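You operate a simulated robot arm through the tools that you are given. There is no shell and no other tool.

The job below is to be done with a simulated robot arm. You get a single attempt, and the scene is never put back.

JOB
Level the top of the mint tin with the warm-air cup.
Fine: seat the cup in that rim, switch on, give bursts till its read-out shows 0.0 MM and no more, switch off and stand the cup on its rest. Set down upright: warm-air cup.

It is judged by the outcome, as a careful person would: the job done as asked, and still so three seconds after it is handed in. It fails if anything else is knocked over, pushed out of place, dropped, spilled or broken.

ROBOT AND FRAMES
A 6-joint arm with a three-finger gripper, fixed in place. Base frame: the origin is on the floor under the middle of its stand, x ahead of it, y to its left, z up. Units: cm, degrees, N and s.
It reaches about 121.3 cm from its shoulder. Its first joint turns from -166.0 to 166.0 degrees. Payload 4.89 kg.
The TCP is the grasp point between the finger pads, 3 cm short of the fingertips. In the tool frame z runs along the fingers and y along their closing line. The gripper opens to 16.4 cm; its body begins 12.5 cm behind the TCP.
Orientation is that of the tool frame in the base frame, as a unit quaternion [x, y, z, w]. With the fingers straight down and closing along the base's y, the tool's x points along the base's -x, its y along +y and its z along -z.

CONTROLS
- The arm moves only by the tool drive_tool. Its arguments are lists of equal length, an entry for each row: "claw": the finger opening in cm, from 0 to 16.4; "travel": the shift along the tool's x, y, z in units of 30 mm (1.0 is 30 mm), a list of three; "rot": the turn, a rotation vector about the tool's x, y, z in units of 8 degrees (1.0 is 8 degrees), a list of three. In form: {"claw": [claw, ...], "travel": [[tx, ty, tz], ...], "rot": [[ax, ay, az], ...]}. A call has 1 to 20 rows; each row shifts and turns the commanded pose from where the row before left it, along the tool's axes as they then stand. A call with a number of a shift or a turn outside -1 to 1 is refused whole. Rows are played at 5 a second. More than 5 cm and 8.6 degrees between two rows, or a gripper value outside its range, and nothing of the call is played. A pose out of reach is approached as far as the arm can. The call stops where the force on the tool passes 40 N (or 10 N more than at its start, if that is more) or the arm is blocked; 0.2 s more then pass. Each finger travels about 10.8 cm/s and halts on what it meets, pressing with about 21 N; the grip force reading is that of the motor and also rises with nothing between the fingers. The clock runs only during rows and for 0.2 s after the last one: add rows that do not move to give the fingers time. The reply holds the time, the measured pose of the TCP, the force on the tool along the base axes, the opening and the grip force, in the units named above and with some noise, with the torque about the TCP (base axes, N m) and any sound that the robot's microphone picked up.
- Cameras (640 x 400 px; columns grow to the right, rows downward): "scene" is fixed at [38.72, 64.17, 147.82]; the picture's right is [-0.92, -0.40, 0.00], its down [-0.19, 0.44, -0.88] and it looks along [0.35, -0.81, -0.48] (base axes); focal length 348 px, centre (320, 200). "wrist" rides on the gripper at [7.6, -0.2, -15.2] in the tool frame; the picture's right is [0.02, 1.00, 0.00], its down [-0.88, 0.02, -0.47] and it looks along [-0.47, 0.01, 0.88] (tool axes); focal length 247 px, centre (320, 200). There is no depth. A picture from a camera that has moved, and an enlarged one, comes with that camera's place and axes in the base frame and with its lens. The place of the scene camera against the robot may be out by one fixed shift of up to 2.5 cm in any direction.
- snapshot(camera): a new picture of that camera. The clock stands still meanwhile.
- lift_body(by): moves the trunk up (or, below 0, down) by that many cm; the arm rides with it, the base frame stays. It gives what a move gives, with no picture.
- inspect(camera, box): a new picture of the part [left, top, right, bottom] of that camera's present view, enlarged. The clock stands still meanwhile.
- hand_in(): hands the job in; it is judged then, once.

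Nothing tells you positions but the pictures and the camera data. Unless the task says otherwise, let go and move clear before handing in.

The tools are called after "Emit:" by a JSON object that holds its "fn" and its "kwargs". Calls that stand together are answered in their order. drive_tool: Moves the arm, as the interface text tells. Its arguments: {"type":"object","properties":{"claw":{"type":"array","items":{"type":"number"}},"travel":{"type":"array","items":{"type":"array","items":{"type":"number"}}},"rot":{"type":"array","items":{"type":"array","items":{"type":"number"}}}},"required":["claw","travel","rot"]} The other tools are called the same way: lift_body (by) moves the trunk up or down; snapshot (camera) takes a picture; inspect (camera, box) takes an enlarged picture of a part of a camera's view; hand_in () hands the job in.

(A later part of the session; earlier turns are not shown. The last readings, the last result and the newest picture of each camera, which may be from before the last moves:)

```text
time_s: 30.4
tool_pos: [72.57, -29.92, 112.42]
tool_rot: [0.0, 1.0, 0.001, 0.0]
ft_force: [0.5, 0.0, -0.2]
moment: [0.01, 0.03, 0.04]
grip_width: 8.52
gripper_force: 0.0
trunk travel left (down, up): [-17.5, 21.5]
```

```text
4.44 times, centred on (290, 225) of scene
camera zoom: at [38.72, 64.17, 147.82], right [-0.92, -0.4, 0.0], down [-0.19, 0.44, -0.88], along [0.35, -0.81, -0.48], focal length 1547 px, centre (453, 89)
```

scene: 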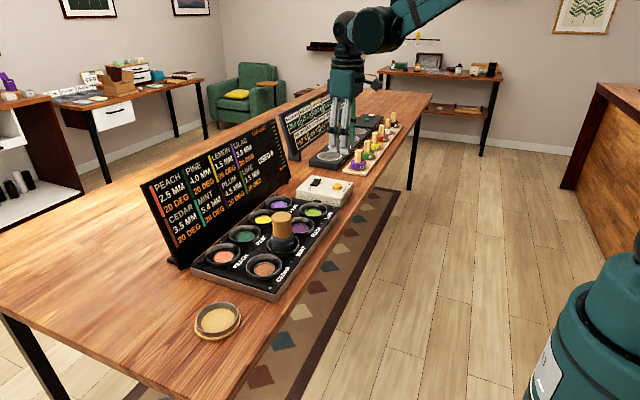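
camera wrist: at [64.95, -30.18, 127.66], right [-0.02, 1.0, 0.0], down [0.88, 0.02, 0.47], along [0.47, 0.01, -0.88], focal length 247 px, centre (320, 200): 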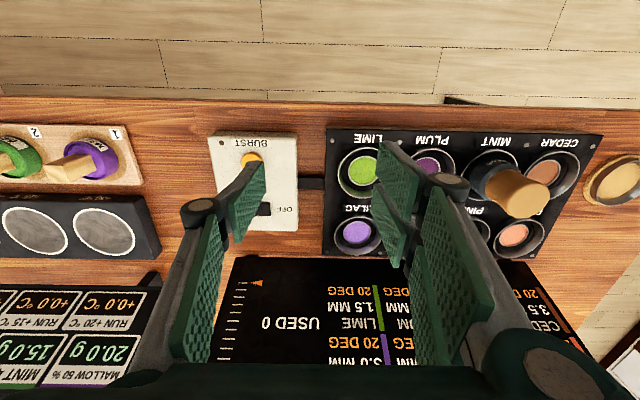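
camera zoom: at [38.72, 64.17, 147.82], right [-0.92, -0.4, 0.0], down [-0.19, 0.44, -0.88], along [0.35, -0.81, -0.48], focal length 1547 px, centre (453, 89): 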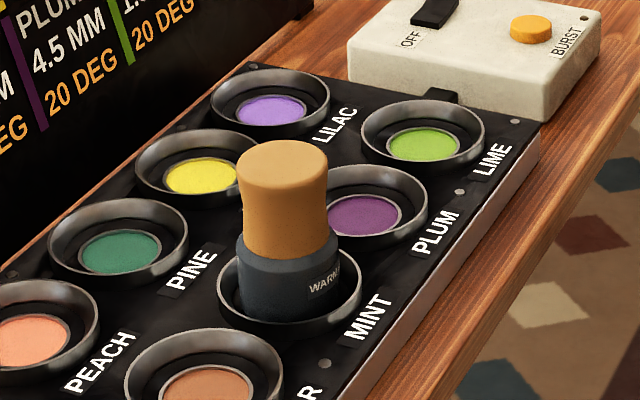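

The cup is standing upright in the mint rim and the tray is undisturbed. Next I'll move over the switch box for a clear look at the rocker and the burst button.

Emit:
{"fn": "drive_tool", "kwargs": {"claw": [12, 14, 14, 14, 14, 14], "travel": [[0, -0.8, 0], [0, -0.9, 0], [0, -0.9, 0], [0, -0.7, 0], [0, 0, 0], [0, 0, 0]], "rot": [[0, 0, 0], [0, 0, 0], [0, 0, 0], [0, 0, 0], [0, 0, 0], [0, 0, 0]]}}

Emit:
{"fn": "snapshot", "kwargs": {"camera": "wrist"}}

Emit:
{"fn": "inspect", "kwargs": {"camera": "wrist", "box": [250, 100, 390, 240]}}

Emit:
{"fn": "inspect", "kwargs": {"camera": "scene", "box": [290, 165, 360, 215]}}

```text
time_s: 31.8
tool_pos: [72.76, -39.77, 112.42]
tool_rot: [0.001, 1.0, 0.0, 0.0]
ft_force: [-0.4, 0.3, 0.5]
moment: [0.01, 0.01, 0.0]
grip_width: 14.03
gripper_force: 0.0
trunk travel left (down, up): [-17.5, 21.5]
```

```text
taken
camera wrist: at [65.01, -40.01, 127.69], right [-0.02, 1.0, 0.0], down [0.88, 0.02, 0.47], along [0.47, 0.01, -0.88], focal length 247 px, centre (320, 200)
```

wrist: 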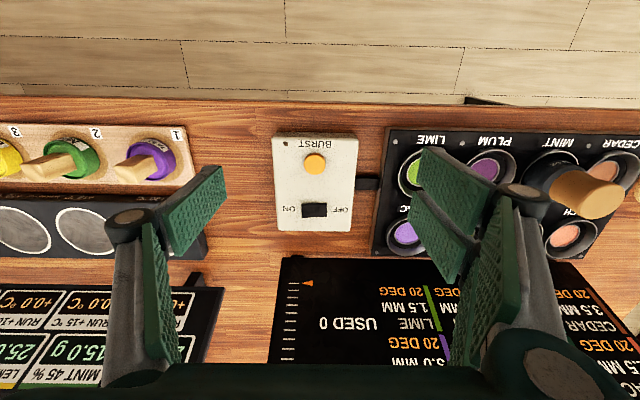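

```text
2.86 times, centred on (320, 170) of wrist
camera zoom: at [65.01, -40.01, 127.69], right [-0.02, 1.0, 0.0], down [0.88, 0.02, 0.47], along [0.47, 0.01, -0.88], focal length 706 px, centre (320, 286)
```

zoom: 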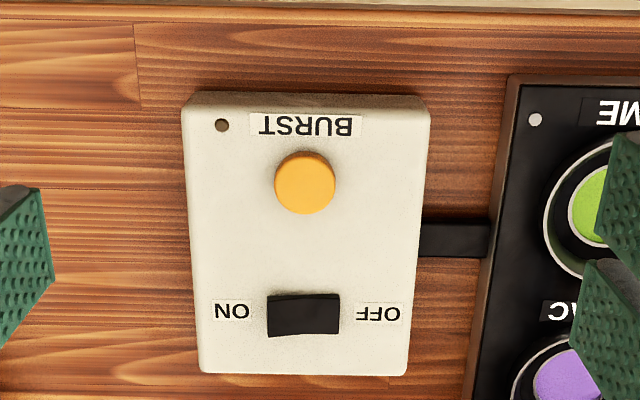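

```text
8.00 times, centred on (325, 190) of scene
camera zoom: at [38.72, 64.17, 147.82], right [-0.92, -0.4, 0.0], down [-0.19, 0.44, -0.88], along [0.35, -0.81, -0.48], focal length 2785 px, centre (280, 280)
```

zoom: 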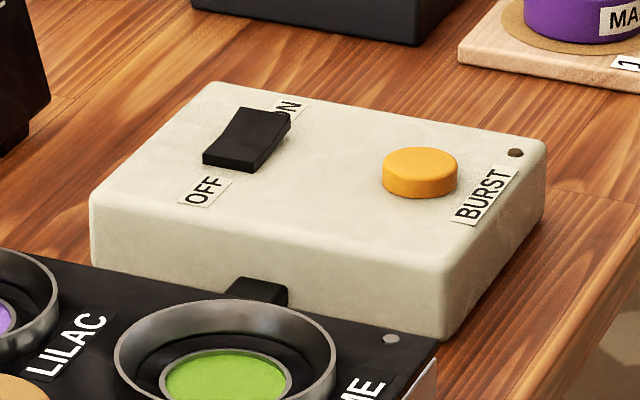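

The box is at about y −40.5: burst button at (78.4, −40.6, top ≈ 90) and rocker at (86.9, −40.5), currently OFF with its raised ON end on the −y side; the small lamp is unlit. I'll close the fingers and move above the ON end.

Emit:
{"fn": "drive_tool", "kwargs": {"claw": [10, 6, 3, 0, 0, 0, 0, 0, 0, 0], "travel": [[0, 0, 0], [-0.9, -0.16, 0], [-0.95, -0.16, 0], [-0.95, -0.16, 0], [-0.95, -0.16, 0], [-0.95, -0.16, 0], [0, 0, 0.9], [0, 0, 0.9], [0, 0, 0.9], [0, 0, 0]], "rot": [[0, 0, 0], [0, 0, 0], [0, 0, 0], [0, 0, 0], [0, 0, 0], [0, 0, 0], [0, 0, 0], [0, 0, 0], [0, 0, 0], [0, 0, 0]]}}

Emit:
{"fn": "snapshot", "kwargs": {"camera": "wrist"}}

Emit:
{"fn": "inspect", "kwargs": {"camera": "wrist", "box": [250, 80, 390, 220]}}

Emit:
{"fn": "inspect", "kwargs": {"camera": "scene", "box": [270, 110, 370, 215]}}

```text
time_s: 34.0
tool_pos: [86.9, -42.16, 104.13]
tool_rot: [0.0, 1.0, 0.0, 0.0]
ft_force: [0.5, 0.7, -0.8]
moment: [0.01, -0.01, -0.03]
grip_width: 0.02
gripper_force: 20.8
trunk travel left (down, up): [-17.5, 21.5]
```

```text
taken
camera wrist: at [79.21, -42.4, 119.35], right [-0.02, 1.0, 0.0], down [0.88, 0.02, 0.47], along [0.47, 0.01, -0.88], focal length 247 px, centre (320, 200)
```

wrist: 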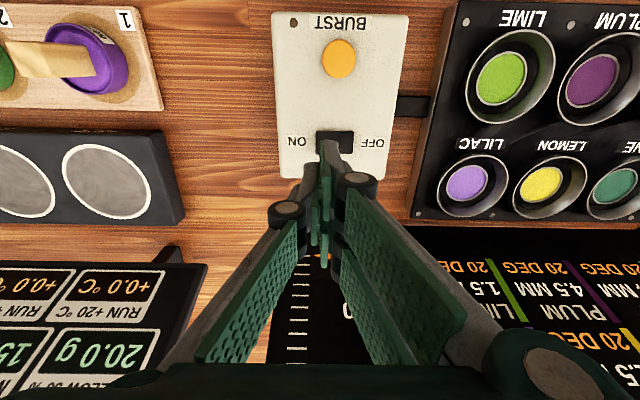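

```text
2.86 times, centred on (320, 150) of wrist
camera zoom: at [79.21, -42.4, 119.35], right [-0.02, 1.0, 0.0], down [0.88, 0.02, 0.47], along [0.47, 0.01, -0.88], focal length 706 px, centre (320, 343)
```

zoom: 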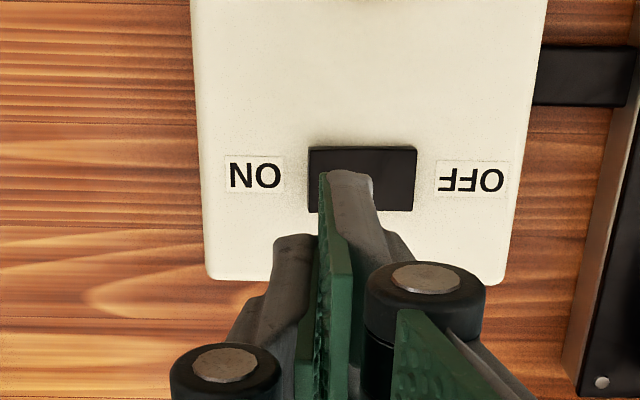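

```text
3.81 times, centred on (320, 162) of scene
camera zoom: at [38.72, 64.17, 147.82], right [-0.92, -0.4, 0.0], down [-0.19, 0.44, -0.88], along [0.35, -0.81, -0.48], focal length 1326 px, centre (320, 343)
```

zoom: 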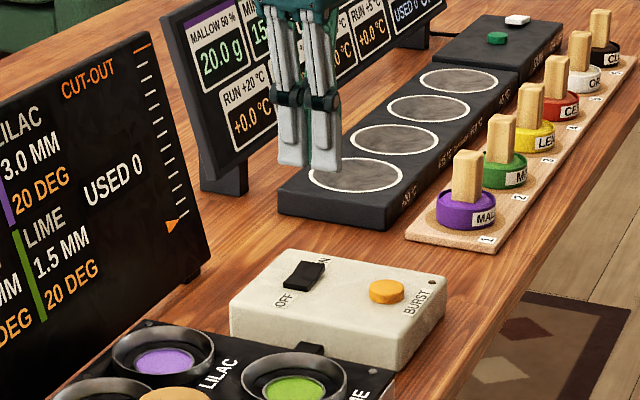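

The closed fingertips are over the ON half of the rocker. I'll descend to just above it, then press in small steps.

Emit:
{"fn": "drive_tool", "kwargs": {"claw": [0, 0, 0, 0, 0], "travel": [[0, 0, 0.9], [0, 0, 0.9], [0, 0, 0.8], [0, 0, 0.35], [0, 0, 0]], "rot": [[0, 0, 0], [0, 0, 0], [0, 0, 0], [0, 0, 0], [0, 0, 0]]}}

Emit:
{"fn": "inspect", "kwargs": {"camera": "wrist", "box": [250, 80, 390, 220]}}

Emit:
{"fn": "inspect", "kwargs": {"camera": "scene", "box": [280, 140, 370, 215]}}

```text
time_s: 35.2
tool_pos: [86.72, -42.2, 95.34]
tool_rot: [0.0, 1.0, 0.0, 0.0]
ft_force: [-0.6, -0.3, -0.6]
moment: [0.02, 0.04, 0.0]
grip_width: 0.01
gripper_force: 20.7
trunk travel left (down, up): [-17.5, 21.5]
```

```text
2.86 times, centred on (320, 150) of wrist
camera zoom: at [79.12, -42.43, 110.51], right [-0.02, 1.0, 0.0], down [0.88, 0.02, 0.47], along [0.47, 0.01, -0.88], focal length 706 px, centre (320, 343)
```

zoom: 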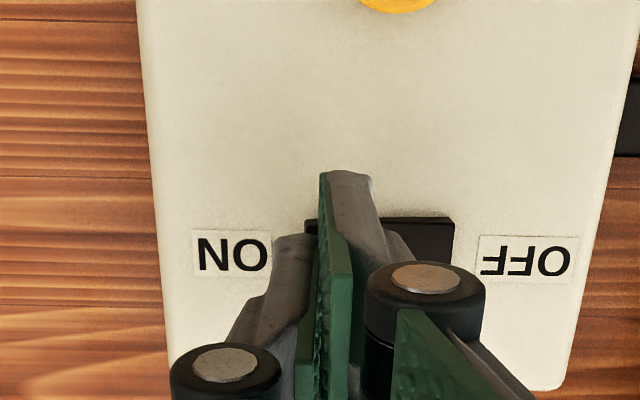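

```text
5.33 times, centred on (325, 178) of scene
camera zoom: at [38.72, 64.17, 147.82], right [-0.92, -0.4, 0.0], down [-0.19, 0.44, -0.88], along [0.35, -0.81, -0.48], focal length 1857 px, centre (293, 320)
```

zoom: 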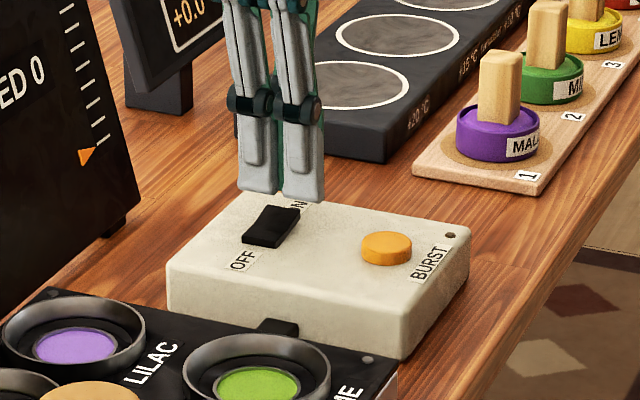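

Fingertips are a couple of centimetres above the rocker. I'll lower slowly to contact.

Emit:
{"fn": "drive_tool", "kwargs": {"claw": [0, 0, 0, 0, 0, 0], "travel": [[0, 0, 0.12], [0, 0, 0.12], [0, 0, 0.1], [0, 0, 0.08], [0, 0, 0.06], [0, 0, 0]], "rot": [[0, 0, 0], [0, 0, 0], [0, 0, 0], [0, 0, 0], [0, 0, 0], [0, 0, 0]]}}

```text
time_s: 36.6
tool_pos: [86.66, -42.22, 94.01]
tool_rot: [0.001, 1.0, -0.001, 0.0]
ft_force: [0.3, 0.5, 0.3]
moment: [0.03, 0.01, -0.01]
grip_width: 0.0
gripper_force: 20.6
trunk travel left (down, up): [-17.5, 21.5]
```

No contact yet at TCP z 94.0; continuing down in smaller steps.

Emit:
{"fn": "drive_tool", "kwargs": {"claw": [0, 0, 0, 0, 0], "travel": [[0, 0, 0.06], [0, 0, 0.06], [0, 0, 0.05], [0, 0, 0.05], [0, 0, 0]], "rot": [[0, 0, 0], [0, 0, 0], [0, 0, 0], [0, 0, 0], [0, 0, 0]]}}

Emit:
{"fn": "inspect", "kwargs": {"camera": "scene", "box": [280, 140, 370, 215]}}

```text
time_s: 37.8
tool_pos: [86.74, -42.25, 93.54]
tool_rot: [0.0, 1.0, 0.0, 0.001]
ft_force: [9.2, -6.3, 36.7]
moment: [0.09, -0.24, -0.06]
grip_width: 0.0
gripper_force: 21.2
trunk travel left (down, up): [-17.5, 21.5]
```

```text
5.33 times, centred on (325, 178) of scene
camera zoom: at [38.72, 64.17, 147.82], right [-0.92, -0.4, 0.0], down [-0.19, 0.44, -0.88], along [0.35, -0.81, -0.48], focal length 1857 px, centre (293, 320)
```

zoom: 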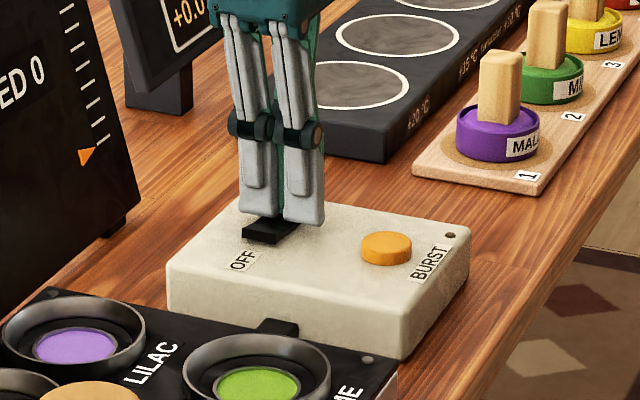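

Firm contact (37 N) and the rocker's OFF end looks raised now. I'll lift off and check the rocker, lamp and read-out.

Emit:
{"fn": "drive_tool", "kwargs": {"claw": [0, 0, 0, 0], "travel": [[0, 0, -0.3], [0, 0, -0.6], [0, 0, -0.6], [0, 0, 0]], "rot": [[0, 0, 0], [0, 0, 0], [0, 0, 0], [0, 0, 0]]}}

Emit:
{"fn": "inspect", "kwargs": {"camera": "scene", "box": [280, 140, 370, 215]}}

Emit:
{"fn": "inspect", "kwargs": {"camera": "scene", "box": [140, 120, 300, 270]}}

Emit:
{"fn": "snapshot", "kwargs": {"camera": "scene"}}

```text
time_s: 38.8
tool_pos: [86.77, -42.1, 97.91]
tool_rot: [0.0, 1.0, -0.001, 0.0]
ft_force: [-0.2, 0.5, 0.0]
moment: [-0.03, 0.01, -0.02]
grip_width: 0.0
gripper_force: 21.1
trunk travel left (down, up): [-17.5, 21.5]
```

```text
5.33 times, centred on (325, 178) of scene
camera zoom: at [38.72, 64.17, 147.82], right [-0.92, -0.4, 0.0], down [-0.19, 0.44, -0.88], along [0.35, -0.81, -0.48], focal length 1857 px, centre (293, 320)
```

zoom: 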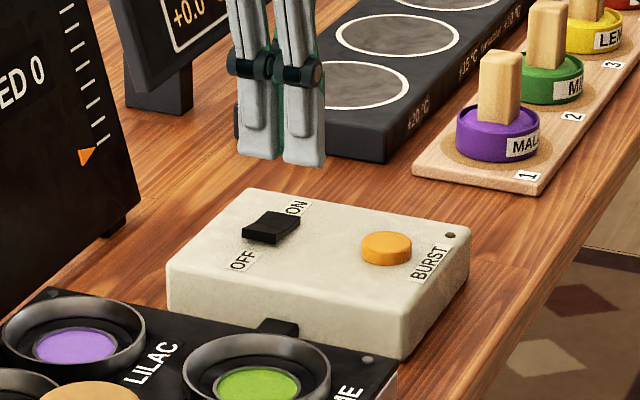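

```text
2.67 times, centred on (220, 195) of scene
camera zoom: at [38.72, 64.17, 147.82], right [-0.92, -0.4, 0.0], down [-0.19, 0.44, -0.88], along [0.35, -0.81, -0.48], focal length 928 px, centre (587, 213)
```

zoom: 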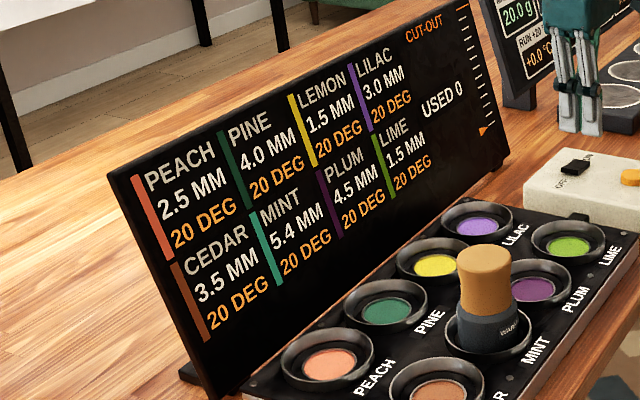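

```text
taken
```

scene: 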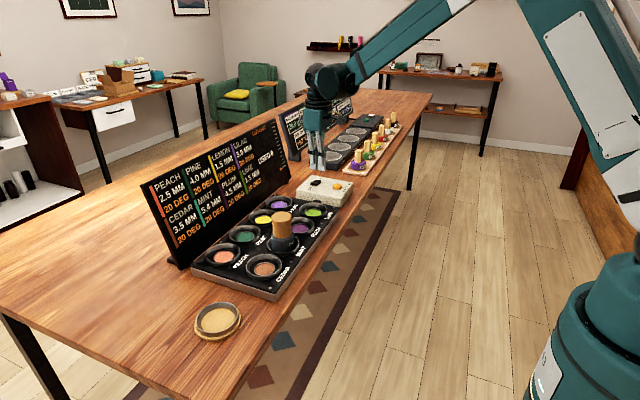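

The rocker has flipped: its OFF end is now raised, so it reads as ON. I'll zoom in to confirm the rocker and the small lamp.

Emit:
{"fn": "inspect", "kwargs": {"camera": "scene", "box": [300, 170, 360, 210]}}

Emit:
{"fn": "inspect", "kwargs": {"camera": "wrist", "box": [220, 0, 460, 240]}}

```text
10.00 times, centred on (330, 190) of scene
camera zoom: at [38.72, 64.17, 147.82], right [-0.92, -0.4, 0.0], down [-0.19, 0.44, -0.88], along [0.35, -0.81, -0.48], focal length 3482 px, centre (220, 300)
```

zoom: 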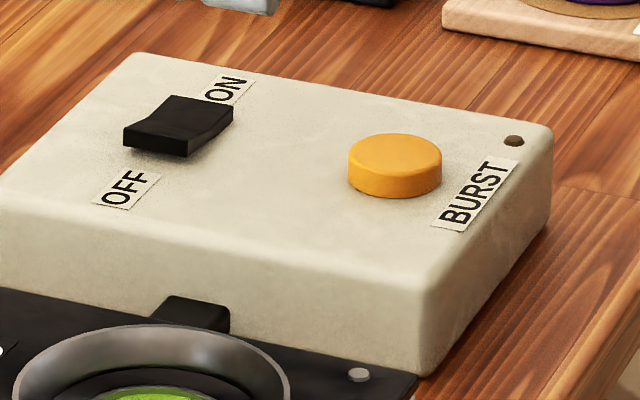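

```text
1.67 times, centred on (340, 120) of wrist
camera zoom: at [79.06, -42.41, 113.16], right [-0.02, 1.0, 0.0], down [0.88, 0.02, 0.47], along [0.47, 0.01, -0.88], focal length 412 px, centre (287, 333)
```

zoom: 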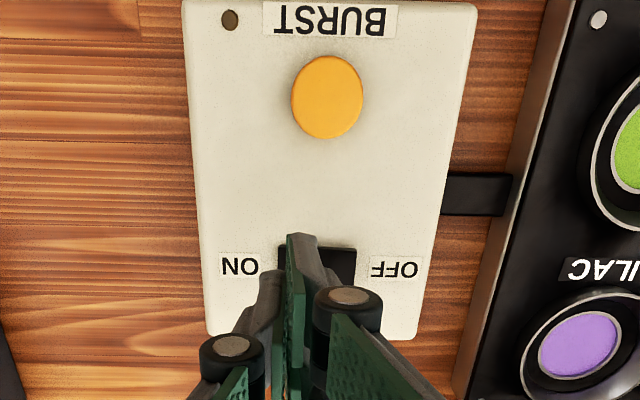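

The rocker is clearly in the ON position. I'll move above the burst button and lower to just over it.

Emit:
{"fn": "drive_tool", "kwargs": {"claw": [0, 0, 0, 0, 0, 0, 0], "travel": [[0.6, 0.1, -0.2], [0.8, 0.17, 0], [0.8, 0.17, 0], [0.53, 0.1, 0], [0, 0, 0.4], [0, 0, 0.5], [0, 0, 0]], "rot": [[0, 0, 0], [0, 0, 0], [0, 0, 0], [0, 0, 0], [0, 0, 0], [0, 0, 0], [0, 0, 0]]}}

Emit:
{"fn": "inspect", "kwargs": {"camera": "wrist", "box": [220, 40, 420, 240]}}

Emit:
{"fn": "inspect", "kwargs": {"camera": "scene", "box": [290, 140, 380, 215]}}

```text
time_s: 40.4
tool_pos: [78.73, -40.55, 95.58]
tool_rot: [0.0, 1.0, 0.0, -0.001]
ft_force: [-0.6, -0.6, -0.5]
moment: [0.02, 0.02, 0.03]
grip_width: 0.0
gripper_force: 21.2
trunk travel left (down, up): [-17.5, 21.5]
```

```text
2.00 times, centred on (320, 140) of wrist
camera zoom: at [71.04, -40.82, 110.89], right [-0.02, 1.0, 0.0], down [0.88, 0.02, 0.47], along [0.47, 0.01, -0.88], focal length 494 px, centre (320, 320)
```

zoom: 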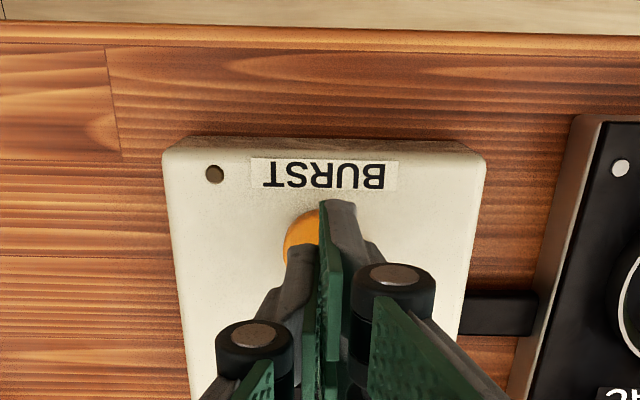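

```text
5.33 times, centred on (335, 178) of scene
camera zoom: at [38.72, 64.17, 147.82], right [-0.92, -0.4, 0.0], down [-0.19, 0.44, -0.88], along [0.35, -0.81, -0.48], focal length 1857 px, centre (240, 320)
```

zoom: 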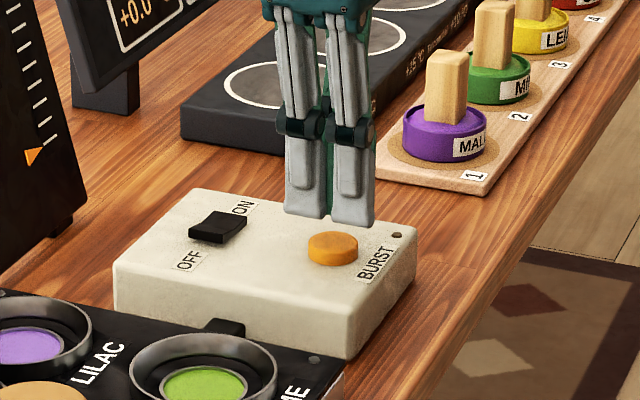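

The fingertips are centred over the button. I'll lower to just short of contact before giving the first measured press.

Emit:
{"fn": "drive_tool", "kwargs": {"claw": [0, 0, 0, 0, 0], "travel": [[0, 0, 0.15], [0, 0, 0.15], [0, 0, 0.15], [0, 0, 0.08], [0, 0, 0]], "rot": [[0, 0, 0], [0, 0, 0], [0, 0, 0], [0, 0, 0], [0, 0, 0]]}}

Emit:
{"fn": "inspect", "kwargs": {"camera": "scene", "box": [300, 165, 360, 210]}}

```text
time_s: 41.6
tool_pos: [78.6, -40.59, 94.22]
tool_rot: [-0.001, 1.0, 0.001, 0.0]
ft_force: [0.7, -0.6, -0.1]
moment: [0.01, -0.01, 0.0]
grip_width: 0.0
gripper_force: 21.1
trunk travel left (down, up): [-17.5, 21.5]
```

```text
8.89 times, centred on (330, 188) of scene
camera zoom: at [38.72, 64.17, 147.82], right [-0.92, -0.4, 0.0], down [-0.19, 0.44, -0.88], along [0.35, -0.81, -0.48], focal length 3095 px, centre (231, 311)
```

zoom: 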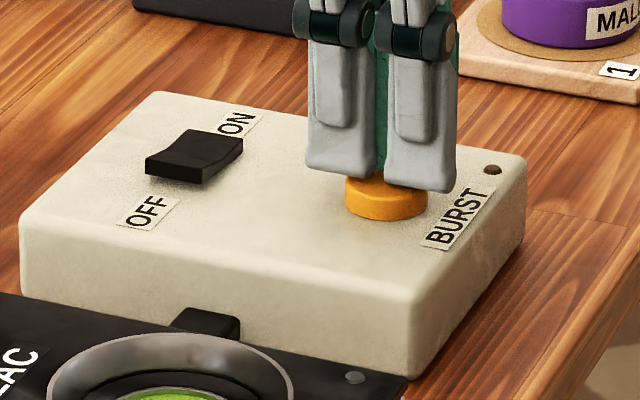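

Just above the button. Lowering a further few millimetres to find contact.

Emit:
{"fn": "drive_tool", "kwargs": {"claw": [0, 0, 0, 0], "travel": [[0, 0, 0.05], [0, 0, 0.05], [0, 0, 0.03], [0, 0, 0]], "rot": [[0, 0, 0], [0, 0, 0], [0, 0, 0], [0, 0, 0]]}}

```text
time_s: 42.6
tool_pos: [78.7, -40.59, 93.71]
tool_rot: [0.001, 1.0, 0.0, 0.0]
ft_force: [-0.1, -0.5, 1.1]
moment: [-0.01, 0.03, -0.02]
grip_width: 0.6
gripper_force: 45.0
trunk travel left (down, up): [-17.5, 21.5]
```

The gripper shows an odd reading (0.6 cm, 45 N) with almost no tool force. I'll look before doing anything else.

Emit:
{"fn": "inspect", "kwargs": {"camera": "wrist", "box": [240, 60, 400, 220]}}

Emit:
{"fn": "inspect", "kwargs": {"camera": "scene", "box": [300, 150, 370, 210]}}

Emit:
{"fn": "inspect", "kwargs": {"camera": "scene", "box": [140, 120, 300, 270]}}

```text
2.50 times, centred on (320, 140) of wrist
camera zoom: at [70.96, -40.78, 109.04], right [-0.02, 1.0, 0.0], down [0.88, 0.02, 0.47], along [0.47, 0.01, -0.88], focal length 617 px, centre (320, 350)
```

zoom: 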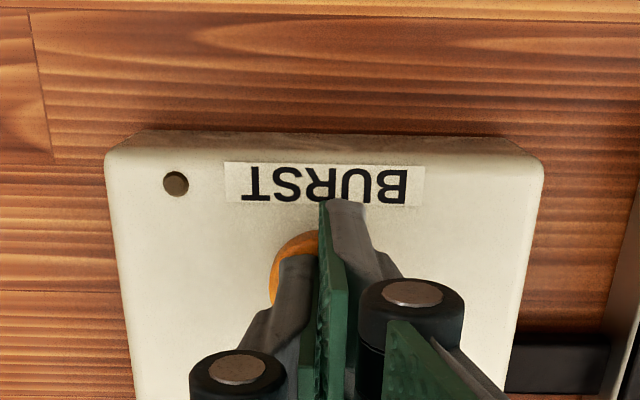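

```text
6.67 times, centred on (335, 180) of scene
camera zoom: at [38.72, 64.17, 147.82], right [-0.92, -0.4, 0.0], down [-0.19, 0.44, -0.88], along [0.35, -0.81, -0.48], focal length 2321 px, centre (220, 333)
```

zoom: 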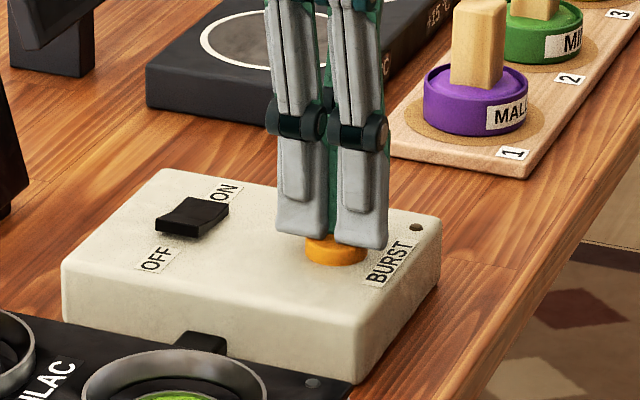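

```text
2.67 times, centred on (220, 195) of scene
camera zoom: at [38.72, 64.17, 147.82], right [-0.92, -0.4, 0.0], down [-0.19, 0.44, -0.88], along [0.35, -0.81, -0.48], focal length 928 px, centre (587, 213)
```

zoom: 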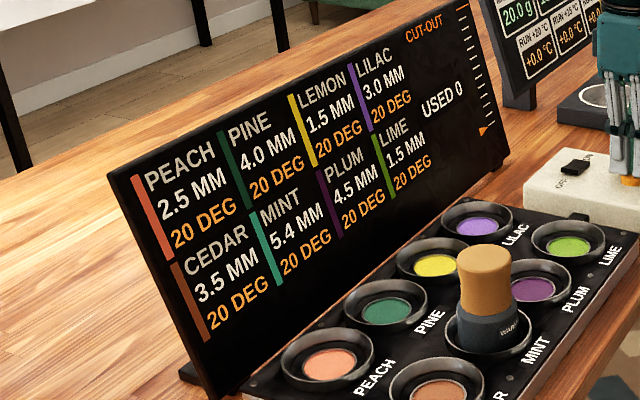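

The picture shows the fingers closed and nothing wedged; no burst has registered (USED 0, 5.4 MM). I'll now make one short press and release.

Emit:
{"fn": "drive_tool", "kwargs": {"claw": [0, 0, 0, 0, 0, 0], "travel": [[0, 0, 0.05], [0, 0, 0.05], [0, 0, -0.06], [0, 0, -0.1], [0, 0, 0], [0, 0, 0]], "rot": [[0, 0, 0], [0, 0, 0], [0, 0, 0], [0, 0, 0], [0, 0, 0], [0, 0, 0]]}}

Emit:
{"fn": "inspect", "kwargs": {"camera": "scene", "box": [140, 120, 300, 270]}}

```text
time_s: 44.0
tool_pos: [78.63, -40.61, 93.94]
tool_rot: [0.0, 1.0, 0.0, 0.0]
ft_force: [-0.7, 1.3, -0.2]
moment: [-0.03, -0.02, 0.01]
grip_width: 0.0
gripper_force: 45.3
trunk travel left (down, up): [-17.5, 21.5]
heard: click
```

```text
2.67 times, centred on (220, 195) of scene
camera zoom: at [38.72, 64.17, 147.82], right [-0.92, -0.4, 0.0], down [-0.19, 0.44, -0.88], along [0.35, -0.81, -0.48], focal length 928 px, centre (587, 213)
```

zoom: 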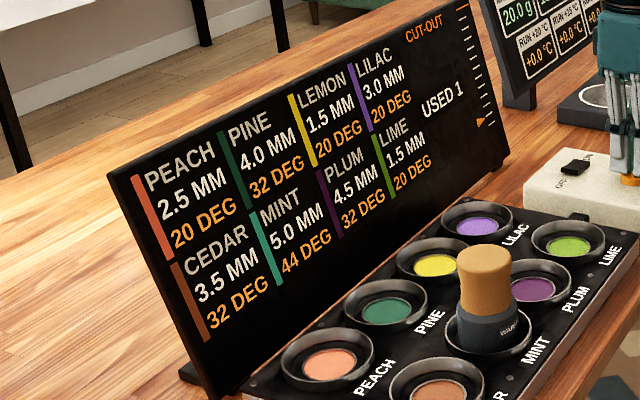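

The click registered one burst: USED 1, MINT 5.0 MM at 44 DEG, and the neighbours (pine, cedar, plum) warmed to 32 DEG while the cut-out pointer rose slightly. I'll zoom in on the gauge and see how it behaves over a few seconds before pressing again.

Emit:
{"fn": "inspect", "kwargs": {"camera": "scene", "box": [230, 115, 290, 185]}}

Emit:
{"fn": "drive_tool", "kwargs": {"claw": [0, 0, 0, 0, 0, 0, 0, 0, 0, 0], "travel": [[0, 0, -0.1], [0, 0, 0], [0, 0, 0], [0, 0, 0], [0, 0, 0], [0, 0, 0], [0, 0, 0], [0, 0, 0], [0, 0, 0], [0, 0, 0]], "rot": [[0, 0, 0], [0, 0, 0], [0, 0, 0], [0, 0, 0], [0, 0, 0], [0, 0, 0], [0, 0, 0], [0, 0, 0], [0, 0, 0], [0, 0, 0]]}}

Emit:
{"fn": "inspect", "kwargs": {"camera": "scene", "box": [140, 120, 300, 270]}}

Emit:
{"fn": "inspect", "kwargs": {"camera": "scene", "box": [230, 115, 290, 185]}}

```text
5.71 times, centred on (260, 150) of scene
camera zoom: at [38.72, 64.17, 147.82], right [-0.92, -0.4, 0.0], down [-0.19, 0.44, -0.88], along [0.35, -0.81, -0.48], focal length 1989 px, centre (663, 486)
```

zoom: 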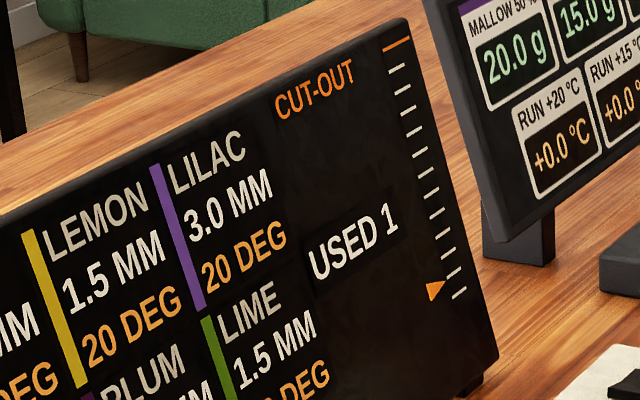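

```text
time_s: 46.2
tool_pos: [78.64, -40.48, 94.29]
tool_rot: [0.0, 1.0, 0.0, 0.0]
ft_force: [0.1, 0.0, 0.0]
moment: [-0.01, 0.01, 0.02]
grip_width: 0.0
gripper_force: 45.0
trunk travel left (down, up): [-17.5, 21.5]
```

```text
2.67 times, centred on (220, 195) of scene
camera zoom: at [38.72, 64.17, 147.82], right [-0.92, -0.4, 0.0], down [-0.19, 0.44, -0.88], along [0.35, -0.81, -0.48], focal length 928 px, centre (587, 213)
```

zoom: 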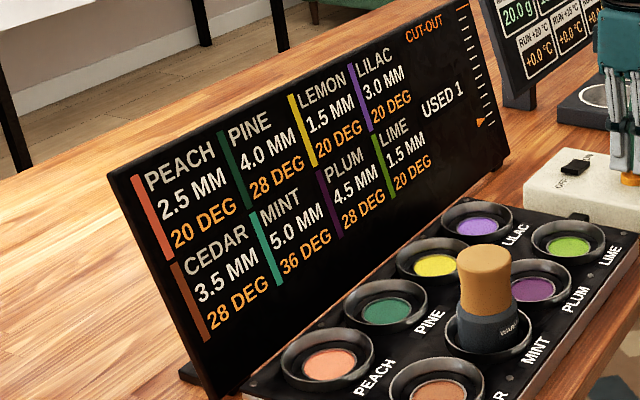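

```text
5.71 times, centred on (260, 150) of scene
camera zoom: at [38.72, 64.17, 147.82], right [-0.92, -0.4, 0.0], down [-0.19, 0.44, -0.88], along [0.35, -0.81, -0.48], focal length 1989 px, centre (663, 486)
```

zoom: 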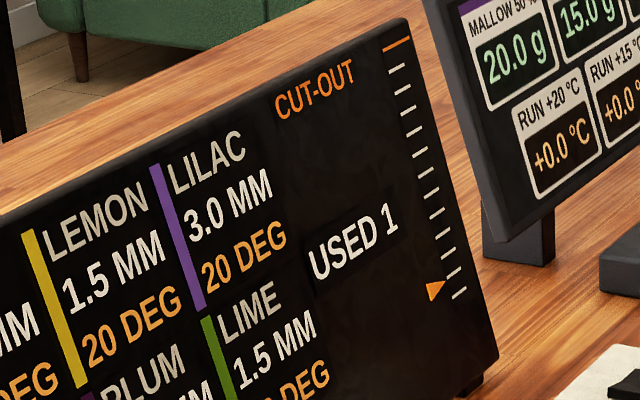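

The temperature falls quickly (44→36 DEG in ~2 s) while the level holds, and the cut-out pointer tracks bursts used (about a dozen available). I'll give a second burst and see how the step depends on temperature.

Emit:
{"fn": "drive_tool", "kwargs": {"claw": [0, 0, 0, 0], "travel": [[0, 0, 0.15], [0, 0, 0.13], [0, 0, -0.13], [0, 0, 0]], "rot": [[0, 0, 0], [0, 0, 0], [0, 0, 0], [0, 0, 0]]}}

Emit:
{"fn": "inspect", "kwargs": {"camera": "scene", "box": [140, 120, 300, 270]}}

Emit:
{"fn": "inspect", "kwargs": {"camera": "scene", "box": [230, 115, 290, 185]}}

```text
time_s: 47.2
tool_pos: [78.6, -40.46, 93.8]
tool_rot: [-0.001, 1.0, 0.0, 0.0]
ft_force: [-0.6, 0.5, 2.0]
moment: [0.04, 0.02, -0.02]
grip_width: 0.6
gripper_force: 45.0
trunk travel left (down, up): [-17.5, 21.5]
heard: click
```

```text
2.67 times, centred on (220, 195) of scene
camera zoom: at [38.72, 64.17, 147.82], right [-0.92, -0.4, 0.0], down [-0.19, 0.44, -0.88], along [0.35, -0.81, -0.48], focal length 928 px, centre (587, 213)
```

zoom: 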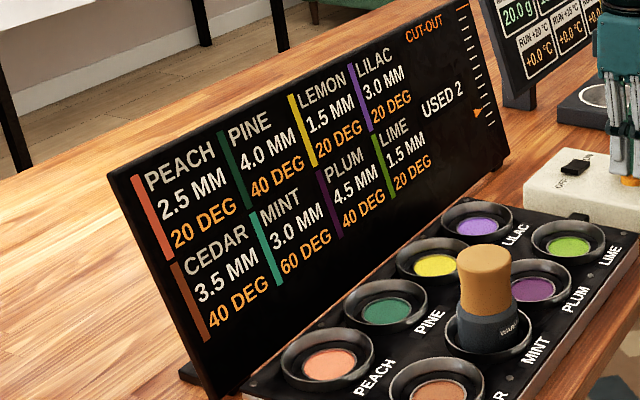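

```text
5.71 times, centred on (260, 150) of scene
camera zoom: at [38.72, 64.17, 147.82], right [-0.92, -0.4, 0.0], down [-0.19, 0.44, -0.88], along [0.35, -0.81, -0.48], focal length 1989 px, centre (663, 486)
```

zoom: 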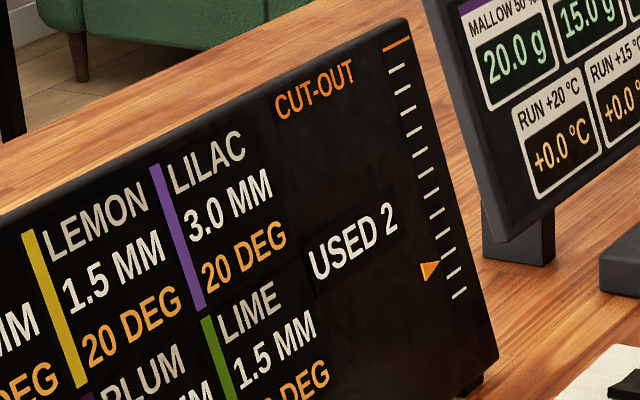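

Second burst (at 36 DEG) took off 2.0 mm: now MINT 3.0 at 60 DEG. The pattern fits a step of 0.1 mm per degree above 40 after each +24 DEG burst, and the neighbours, which gain +12, just reached 40 without changing – so I must let things cool before the next one. I'll lift off and watch the cooling.

Emit:
{"fn": "drive_tool", "kwargs": {"claw": [0, 0, 0, 0, 0], "travel": [[0, 0, -0.12], [0, 0, 0], [0, 0, 0], [0, 0, 0], [0, 0, 0]], "rot": [[0, 0, 0], [0, 0, 0], [0, 0, 0], [0, 0, 0], [0, 0, 0]]}}

Emit:
{"fn": "inspect", "kwargs": {"camera": "scene", "box": [140, 120, 300, 270]}}

```text
time_s: 48.4
tool_pos: [78.53, -40.49, 94.12]
tool_rot: [0.0, 1.0, 0.0, 0.0]
ft_force: [-0.7, 0.1, -0.6]
moment: [-0.01, -0.02, -0.02]
grip_width: 0.03
gripper_force: 45.0
trunk travel left (down, up): [-17.5, 21.5]
```

```text
2.67 times, centred on (220, 195) of scene
camera zoom: at [38.72, 64.17, 147.82], right [-0.92, -0.4, 0.0], down [-0.19, 0.44, -0.88], along [0.35, -0.81, -0.48], focal length 928 px, centre (587, 213)
```

zoom: 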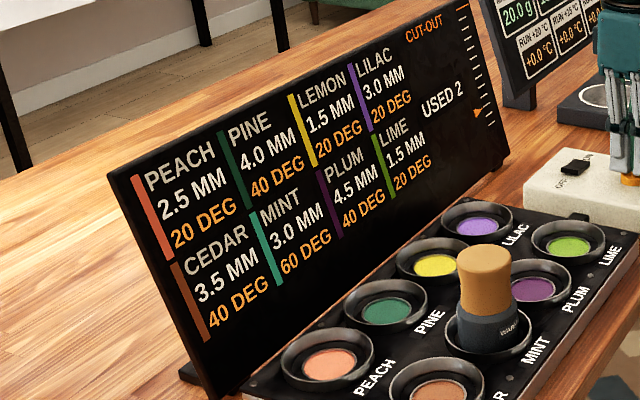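

No change yet at t=48.4, so cooling goes in discrete ticks. I'll wait one more second and look again.

Emit:
{"fn": "drive_tool", "kwargs": {"claw": [0, 0, 0, 0], "travel": [[0, 0, 0], [0, 0, 0], [0, 0, 0], [0, 0, 0]], "rot": [[0, 0, 0], [0, 0, 0], [0, 0, 0], [0, 0, 0]]}}

Emit:
{"fn": "inspect", "kwargs": {"camera": "scene", "box": [140, 120, 300, 270]}}

```text
time_s: 49.4
tool_pos: [78.5, -40.51, 94.09]
tool_rot: [0.0, 1.0, 0.0, 0.0]
ft_force: [0.7, -0.4, -0.5]
moment: [-0.02, -0.01, 0.02]
grip_width: 0.0
gripper_force: 45.7
trunk travel left (down, up): [-17.5, 21.5]
```

```text
2.67 times, centred on (220, 195) of scene
camera zoom: at [38.72, 64.17, 147.82], right [-0.92, -0.4, 0.0], down [-0.19, 0.44, -0.88], along [0.35, -0.81, -0.48], focal length 928 px, centre (587, 213)
```

zoom: 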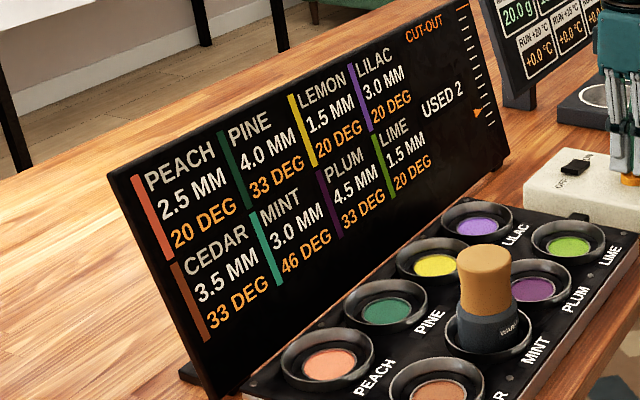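

A cooling tick occurred: MINT 46, neighbours 33 (excess over 20 falls by one third per tick). I need neighbours at or below 28 before the next burst, so I'll keep waiting and timing the ticks.

Emit:
{"fn": "drive_tool", "kwargs": {"claw": [0, 0, 0, 0, 0, 0], "travel": [[0, 0, 0], [0, 0, 0], [0, 0, 0], [0, 0, 0], [0, 0, 0], [0, 0, 0]], "rot": [[0, 0, 0], [0, 0, 0], [0, 0, 0], [0, 0, 0], [0, 0, 0], [0, 0, 0]]}}

Emit:
{"fn": "inspect", "kwargs": {"camera": "scene", "box": [160, 150, 260, 250]}}

```text
time_s: 50.8
tool_pos: [78.65, -40.44, 94.16]
tool_rot: [0.0, 1.0, 0.0, 0.0]
ft_force: [-0.2, 0.6, 0.0]
moment: [0.01, 0.0, 0.02]
grip_width: 0.0
gripper_force: 45.5
trunk travel left (down, up): [-17.5, 21.5]
```

```text
4.00 times, centred on (210, 200) of scene
camera zoom: at [38.72, 64.17, 147.82], right [-0.92, -0.4, 0.0], down [-0.19, 0.44, -0.88], along [0.35, -0.81, -0.48], focal length 1393 px, centre (760, 200)
```

zoom: 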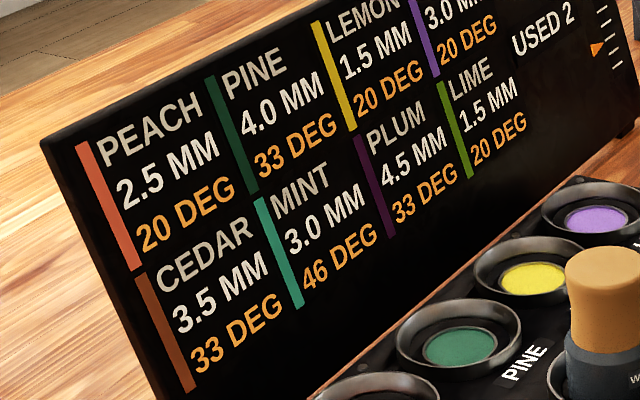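

Still 46/33 at t=50.8. Waiting further in short steps to find the next tick.

Emit:
{"fn": "drive_tool", "kwargs": {"claw": [0, 0, 0], "travel": [[0, 0, 0], [0, 0, 0], [0, 0, 0]], "rot": [[0, 0, 0], [0, 0, 0], [0, 0, 0]]}}

Emit:
{"fn": "inspect", "kwargs": {"camera": "scene", "box": [160, 150, 260, 250]}}

```text
time_s: 51.6
tool_pos: [78.58, -40.49, 94.2]
tool_rot: [0.0, 1.0, 0.0, 0.001]
ft_force: [0.7, 0.5, 0.1]
moment: [-0.01, 0.0, -0.01]
grip_width: 0.0
gripper_force: 44.9
trunk travel left (down, up): [-17.5, 21.5]
```

```text
4.00 times, centred on (210, 200) of scene
camera zoom: at [38.72, 64.17, 147.82], right [-0.92, -0.4, 0.0], down [-0.19, 0.44, -0.88], along [0.35, -0.81, -0.48], focal length 1393 px, centre (760, 200)
```

zoom: 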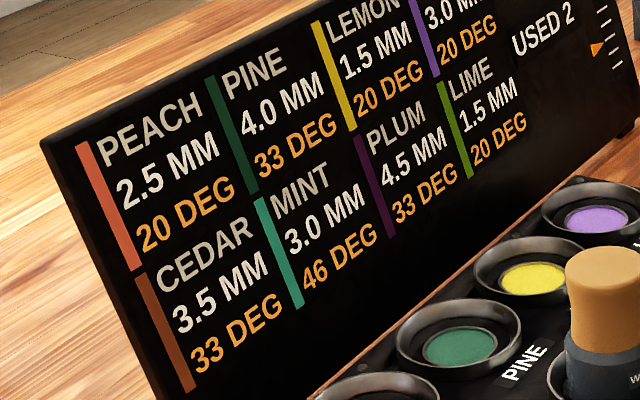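

Still unchanged at t=51.6; waiting again.

Emit:
{"fn": "drive_tool", "kwargs": {"claw": [0, 0, 0], "travel": [[0, 0, 0], [0, 0, 0], [0, 0, 0]], "rot": [[0, 0, 0], [0, 0, 0], [0, 0, 0]]}}

Emit:
{"fn": "inspect", "kwargs": {"camera": "scene", "box": [160, 150, 260, 250]}}

```text
time_s: 52.4
tool_pos: [78.53, -40.49, 94.22]
tool_rot: [0.0, 1.0, 0.001, 0.0]
ft_force: [-0.4, 0.0, 0.4]
moment: [-0.01, -0.01, -0.01]
grip_width: 0.01
gripper_force: 44.9
trunk travel left (down, up): [-17.5, 21.5]
```

```text
4.00 times, centred on (210, 200) of scene
camera zoom: at [38.72, 64.17, 147.82], right [-0.92, -0.4, 0.0], down [-0.19, 0.44, -0.88], along [0.35, -0.81, -0.48], focal length 1393 px, centre (760, 200)
```

zoom: 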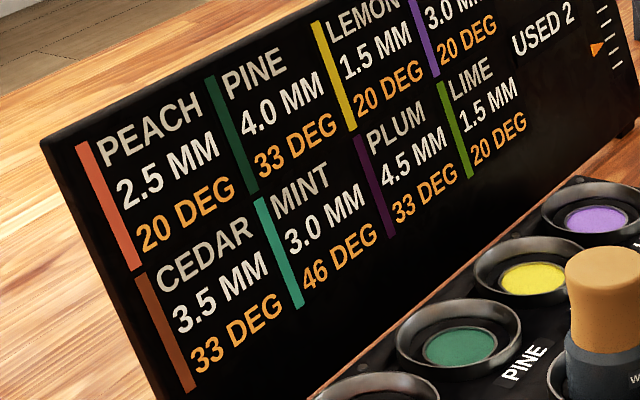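

No tick yet at t=52.4; continuing.

Emit:
{"fn": "drive_tool", "kwargs": {"claw": [0, 0, 0], "travel": [[0, 0, 0], [0, 0, 0], [0, 0, 0]], "rot": [[0, 0, 0], [0, 0, 0], [0, 0, 0]]}}

Emit:
{"fn": "inspect", "kwargs": {"camera": "scene", "box": [160, 150, 260, 250]}}

```text
time_s: 53.2
tool_pos: [78.5, -40.44, 94.17]
tool_rot: [-0.001, 1.0, 0.0, -0.001]
ft_force: [-0.4, -0.6, -0.3]
moment: [-0.02, 0.01, 0.0]
grip_width: 0.01
gripper_force: 44.9
trunk travel left (down, up): [-17.5, 21.5]
```

```text
4.00 times, centred on (210, 200) of scene
camera zoom: at [38.72, 64.17, 147.82], right [-0.92, -0.4, 0.0], down [-0.19, 0.44, -0.88], along [0.35, -0.81, -0.48], focal length 1393 px, centre (760, 200)
```

zoom: 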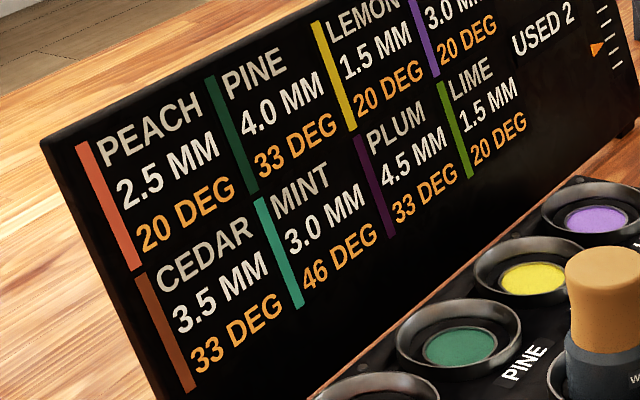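

Still unchanged at t=53.2; waiting on.

Emit:
{"fn": "drive_tool", "kwargs": {"claw": [0, 0, 0, 0], "travel": [[0, 0, 0], [0, 0, 0], [0, 0, 0], [0, 0, 0]], "rot": [[0, 0, 0], [0, 0, 0], [0, 0, 0], [0, 0, 0]]}}

Emit:
{"fn": "inspect", "kwargs": {"camera": "scene", "box": [160, 150, 260, 250]}}

```text
time_s: 54.2
tool_pos: [78.61, -40.52, 94.14]
tool_rot: [0.0, 1.0, 0.0, 0.0]
ft_force: [-0.4, 0.2, 0.8]
moment: [-0.01, 0.01, -0.02]
grip_width: 0.01
gripper_force: 45.0
trunk travel left (down, up): [-17.5, 21.5]
```

```text
4.00 times, centred on (210, 200) of scene
camera zoom: at [38.72, 64.17, 147.82], right [-0.92, -0.4, 0.0], down [-0.19, 0.44, -0.88], along [0.35, -0.81, -0.48], focal length 1393 px, centre (760, 200)
```

zoom: 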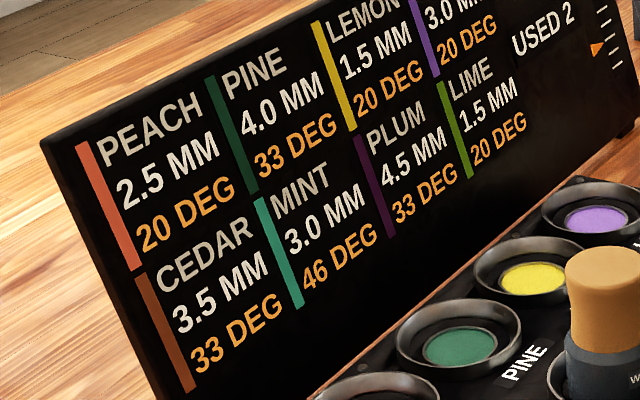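

Still 46/33 at t=54.2; waiting another stretch.

Emit:
{"fn": "drive_tool", "kwargs": {"claw": [0, 0, 0, 0, 0, 0], "travel": [[0, 0, 0], [0, 0, 0], [0, 0, 0], [0, 0, 0], [0, 0, 0], [0, 0, 0]], "rot": [[0, 0, 0], [0, 0, 0], [0, 0, 0], [0, 0, 0], [0, 0, 0], [0, 0, 0]]}}

Emit:
{"fn": "inspect", "kwargs": {"camera": "scene", "box": [160, 150, 260, 250]}}

```text
time_s: 55.6
tool_pos: [78.54, -40.43, 94.11]
tool_rot: [0.0, 1.0, 0.001, 0.0]
ft_force: [-0.5, -0.2, 0.1]
moment: [-0.01, 0.0, 0.0]
grip_width: 0.02
gripper_force: 45.2
trunk travel left (down, up): [-17.5, 21.5]
```

```text
4.00 times, centred on (210, 200) of scene
camera zoom: at [38.72, 64.17, 147.82], right [-0.92, -0.4, 0.0], down [-0.19, 0.44, -0.88], along [0.35, -0.81, -0.48], focal length 1393 px, centre (760, 200)
```

zoom: 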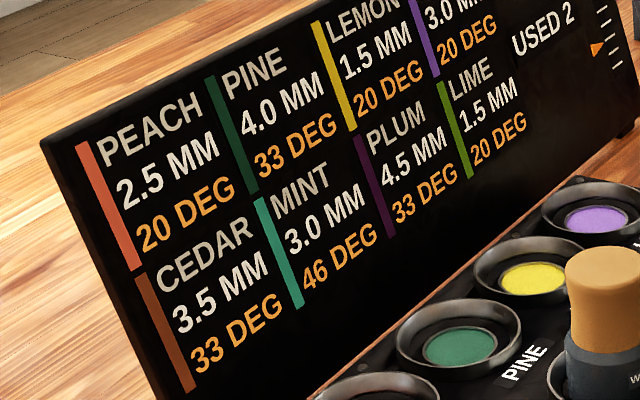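

The temperature seems to have settled once about 2 s after each burst and then held. I'll wait longer to see whether there's any slower cooling.

Emit:
{"fn": "drive_tool", "kwargs": {"claw": [0, 0, 0, 0, 0, 0, 0, 0, 0, 0, 0, 0, 0, 0, 0, 0, 0, 0, 0, 0], "travel": [[0, 0, 0], [0, 0, 0], [0, 0, 0], [0, 0, 0], [0, 0, 0], [0, 0, 0], [0, 0, 0], [0, 0, 0], [0, 0, 0], [0, 0, 0], [0, 0, 0], [0, 0, 0], [0, 0, 0], [0, 0, 0], [0, 0, 0], [0, 0, 0], [0, 0, 0], [0, 0, 0], [0, 0, 0], [0, 0, 0]], "rot": [[0, 0, 0], [0, 0, 0], [0, 0, 0], [0, 0, 0], [0, 0, 0], [0, 0, 0], [0, 0, 0], [0, 0, 0], [0, 0, 0], [0, 0, 0], [0, 0, 0], [0, 0, 0], [0, 0, 0], [0, 0, 0], [0, 0, 0], [0, 0, 0], [0, 0, 0], [0, 0, 0], [0, 0, 0], [0, 0, 0]]}}

Emit:
{"fn": "inspect", "kwargs": {"camera": "scene", "box": [140, 120, 300, 270]}}

Emit:
{"fn": "inspect", "kwargs": {"camera": "scene", "box": [300, 165, 360, 210]}}

```text
time_s: 59.8
tool_pos: [78.67, -40.54, 94.14]
tool_rot: [-0.001, 1.0, 0.0, 0.0]
ft_force: [-0.2, -0.8, -0.9]
moment: [0.02, 0.0, 0.01]
grip_width: 0.0
gripper_force: 45.0
trunk travel left (down, up): [-17.5, 21.5]
```

```text
2.67 times, centred on (220, 195) of scene
camera zoom: at [38.72, 64.17, 147.82], right [-0.92, -0.4, 0.0], down [-0.19, 0.44, -0.88], along [0.35, -0.81, -0.48], focal length 928 px, centre (587, 213)
```

zoom: 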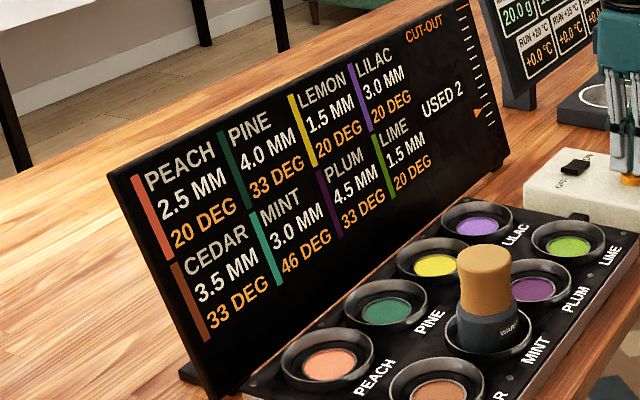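

```text
8.89 times, centred on (330, 188) of scene
camera zoom: at [38.72, 64.17, 147.82], right [-0.92, -0.4, 0.0], down [-0.19, 0.44, -0.88], along [0.35, -0.81, -0.48], focal length 3095 px, centre (231, 311)
```

zoom: 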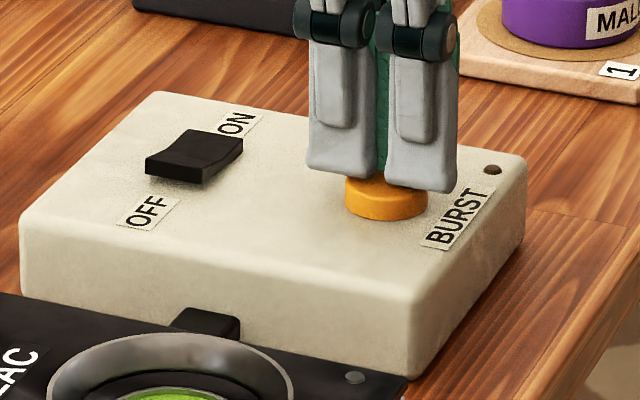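

Waiting no longer cools anything: the heat settles once after each burst and then holds. From the settled 46 DEG the next burst should go to 70 DEG and take off 3.0 mm, landing exactly on 0.0, so I'll give one more short press and read the board.

Emit:
{"fn": "drive_tool", "kwargs": {"claw": [0, 0, 0, 0], "travel": [[0, 0, 0.13], [0, 0, 0.12], [0, 0, -0.15], [0, 0, -0.15]], "rot": [[0, 0, 0], [0, 0, 0], [0, 0, 0], [0, 0, 0]]}}

Emit:
{"fn": "inspect", "kwargs": {"camera": "scene", "box": [140, 120, 300, 270]}}

Emit:
{"fn": "inspect", "kwargs": {"camera": "scene", "box": [160, 150, 260, 250]}}

```text
time_s: 60.8
tool_pos: [78.68, -40.62, 94.31]
tool_rot: [0.0, 1.0, -0.001, 0.001]
ft_force: [-0.4, -0.4, -0.2]
moment: [0.02, 0.02, -0.05]
grip_width: 0.01
gripper_force: 45.4
trunk travel left (down, up): [-17.5, 21.5]
heard: click
```

```text
2.67 times, centred on (220, 195) of scene
camera zoom: at [38.72, 64.17, 147.82], right [-0.92, -0.4, 0.0], down [-0.19, 0.44, -0.88], along [0.35, -0.81, -0.48], focal length 928 px, centre (587, 213)
```

zoom: 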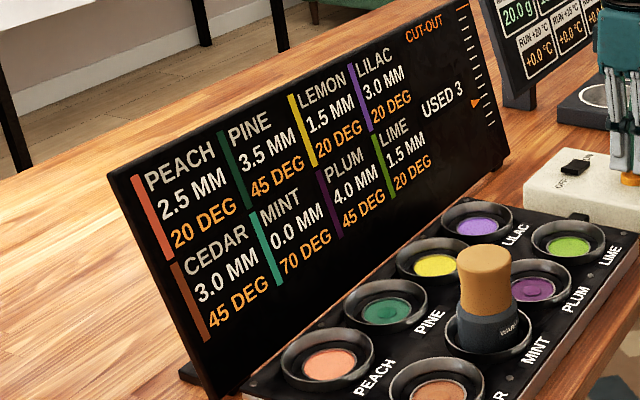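

```text
4.00 times, centred on (210, 200) of scene
camera zoom: at [38.72, 64.17, 147.82], right [-0.92, -0.4, 0.0], down [-0.19, 0.44, -0.88], along [0.35, -0.81, -0.48], focal length 1393 px, centre (760, 200)
```

zoom: 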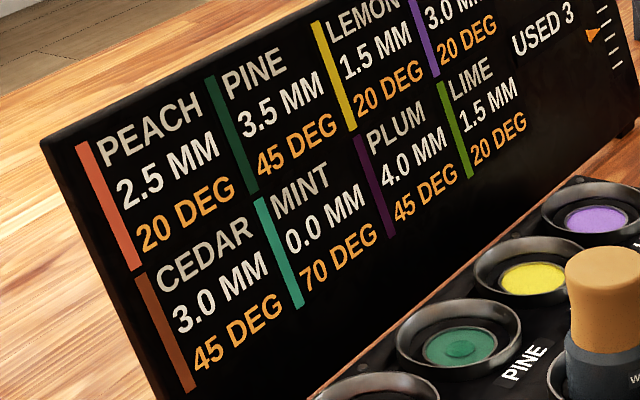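

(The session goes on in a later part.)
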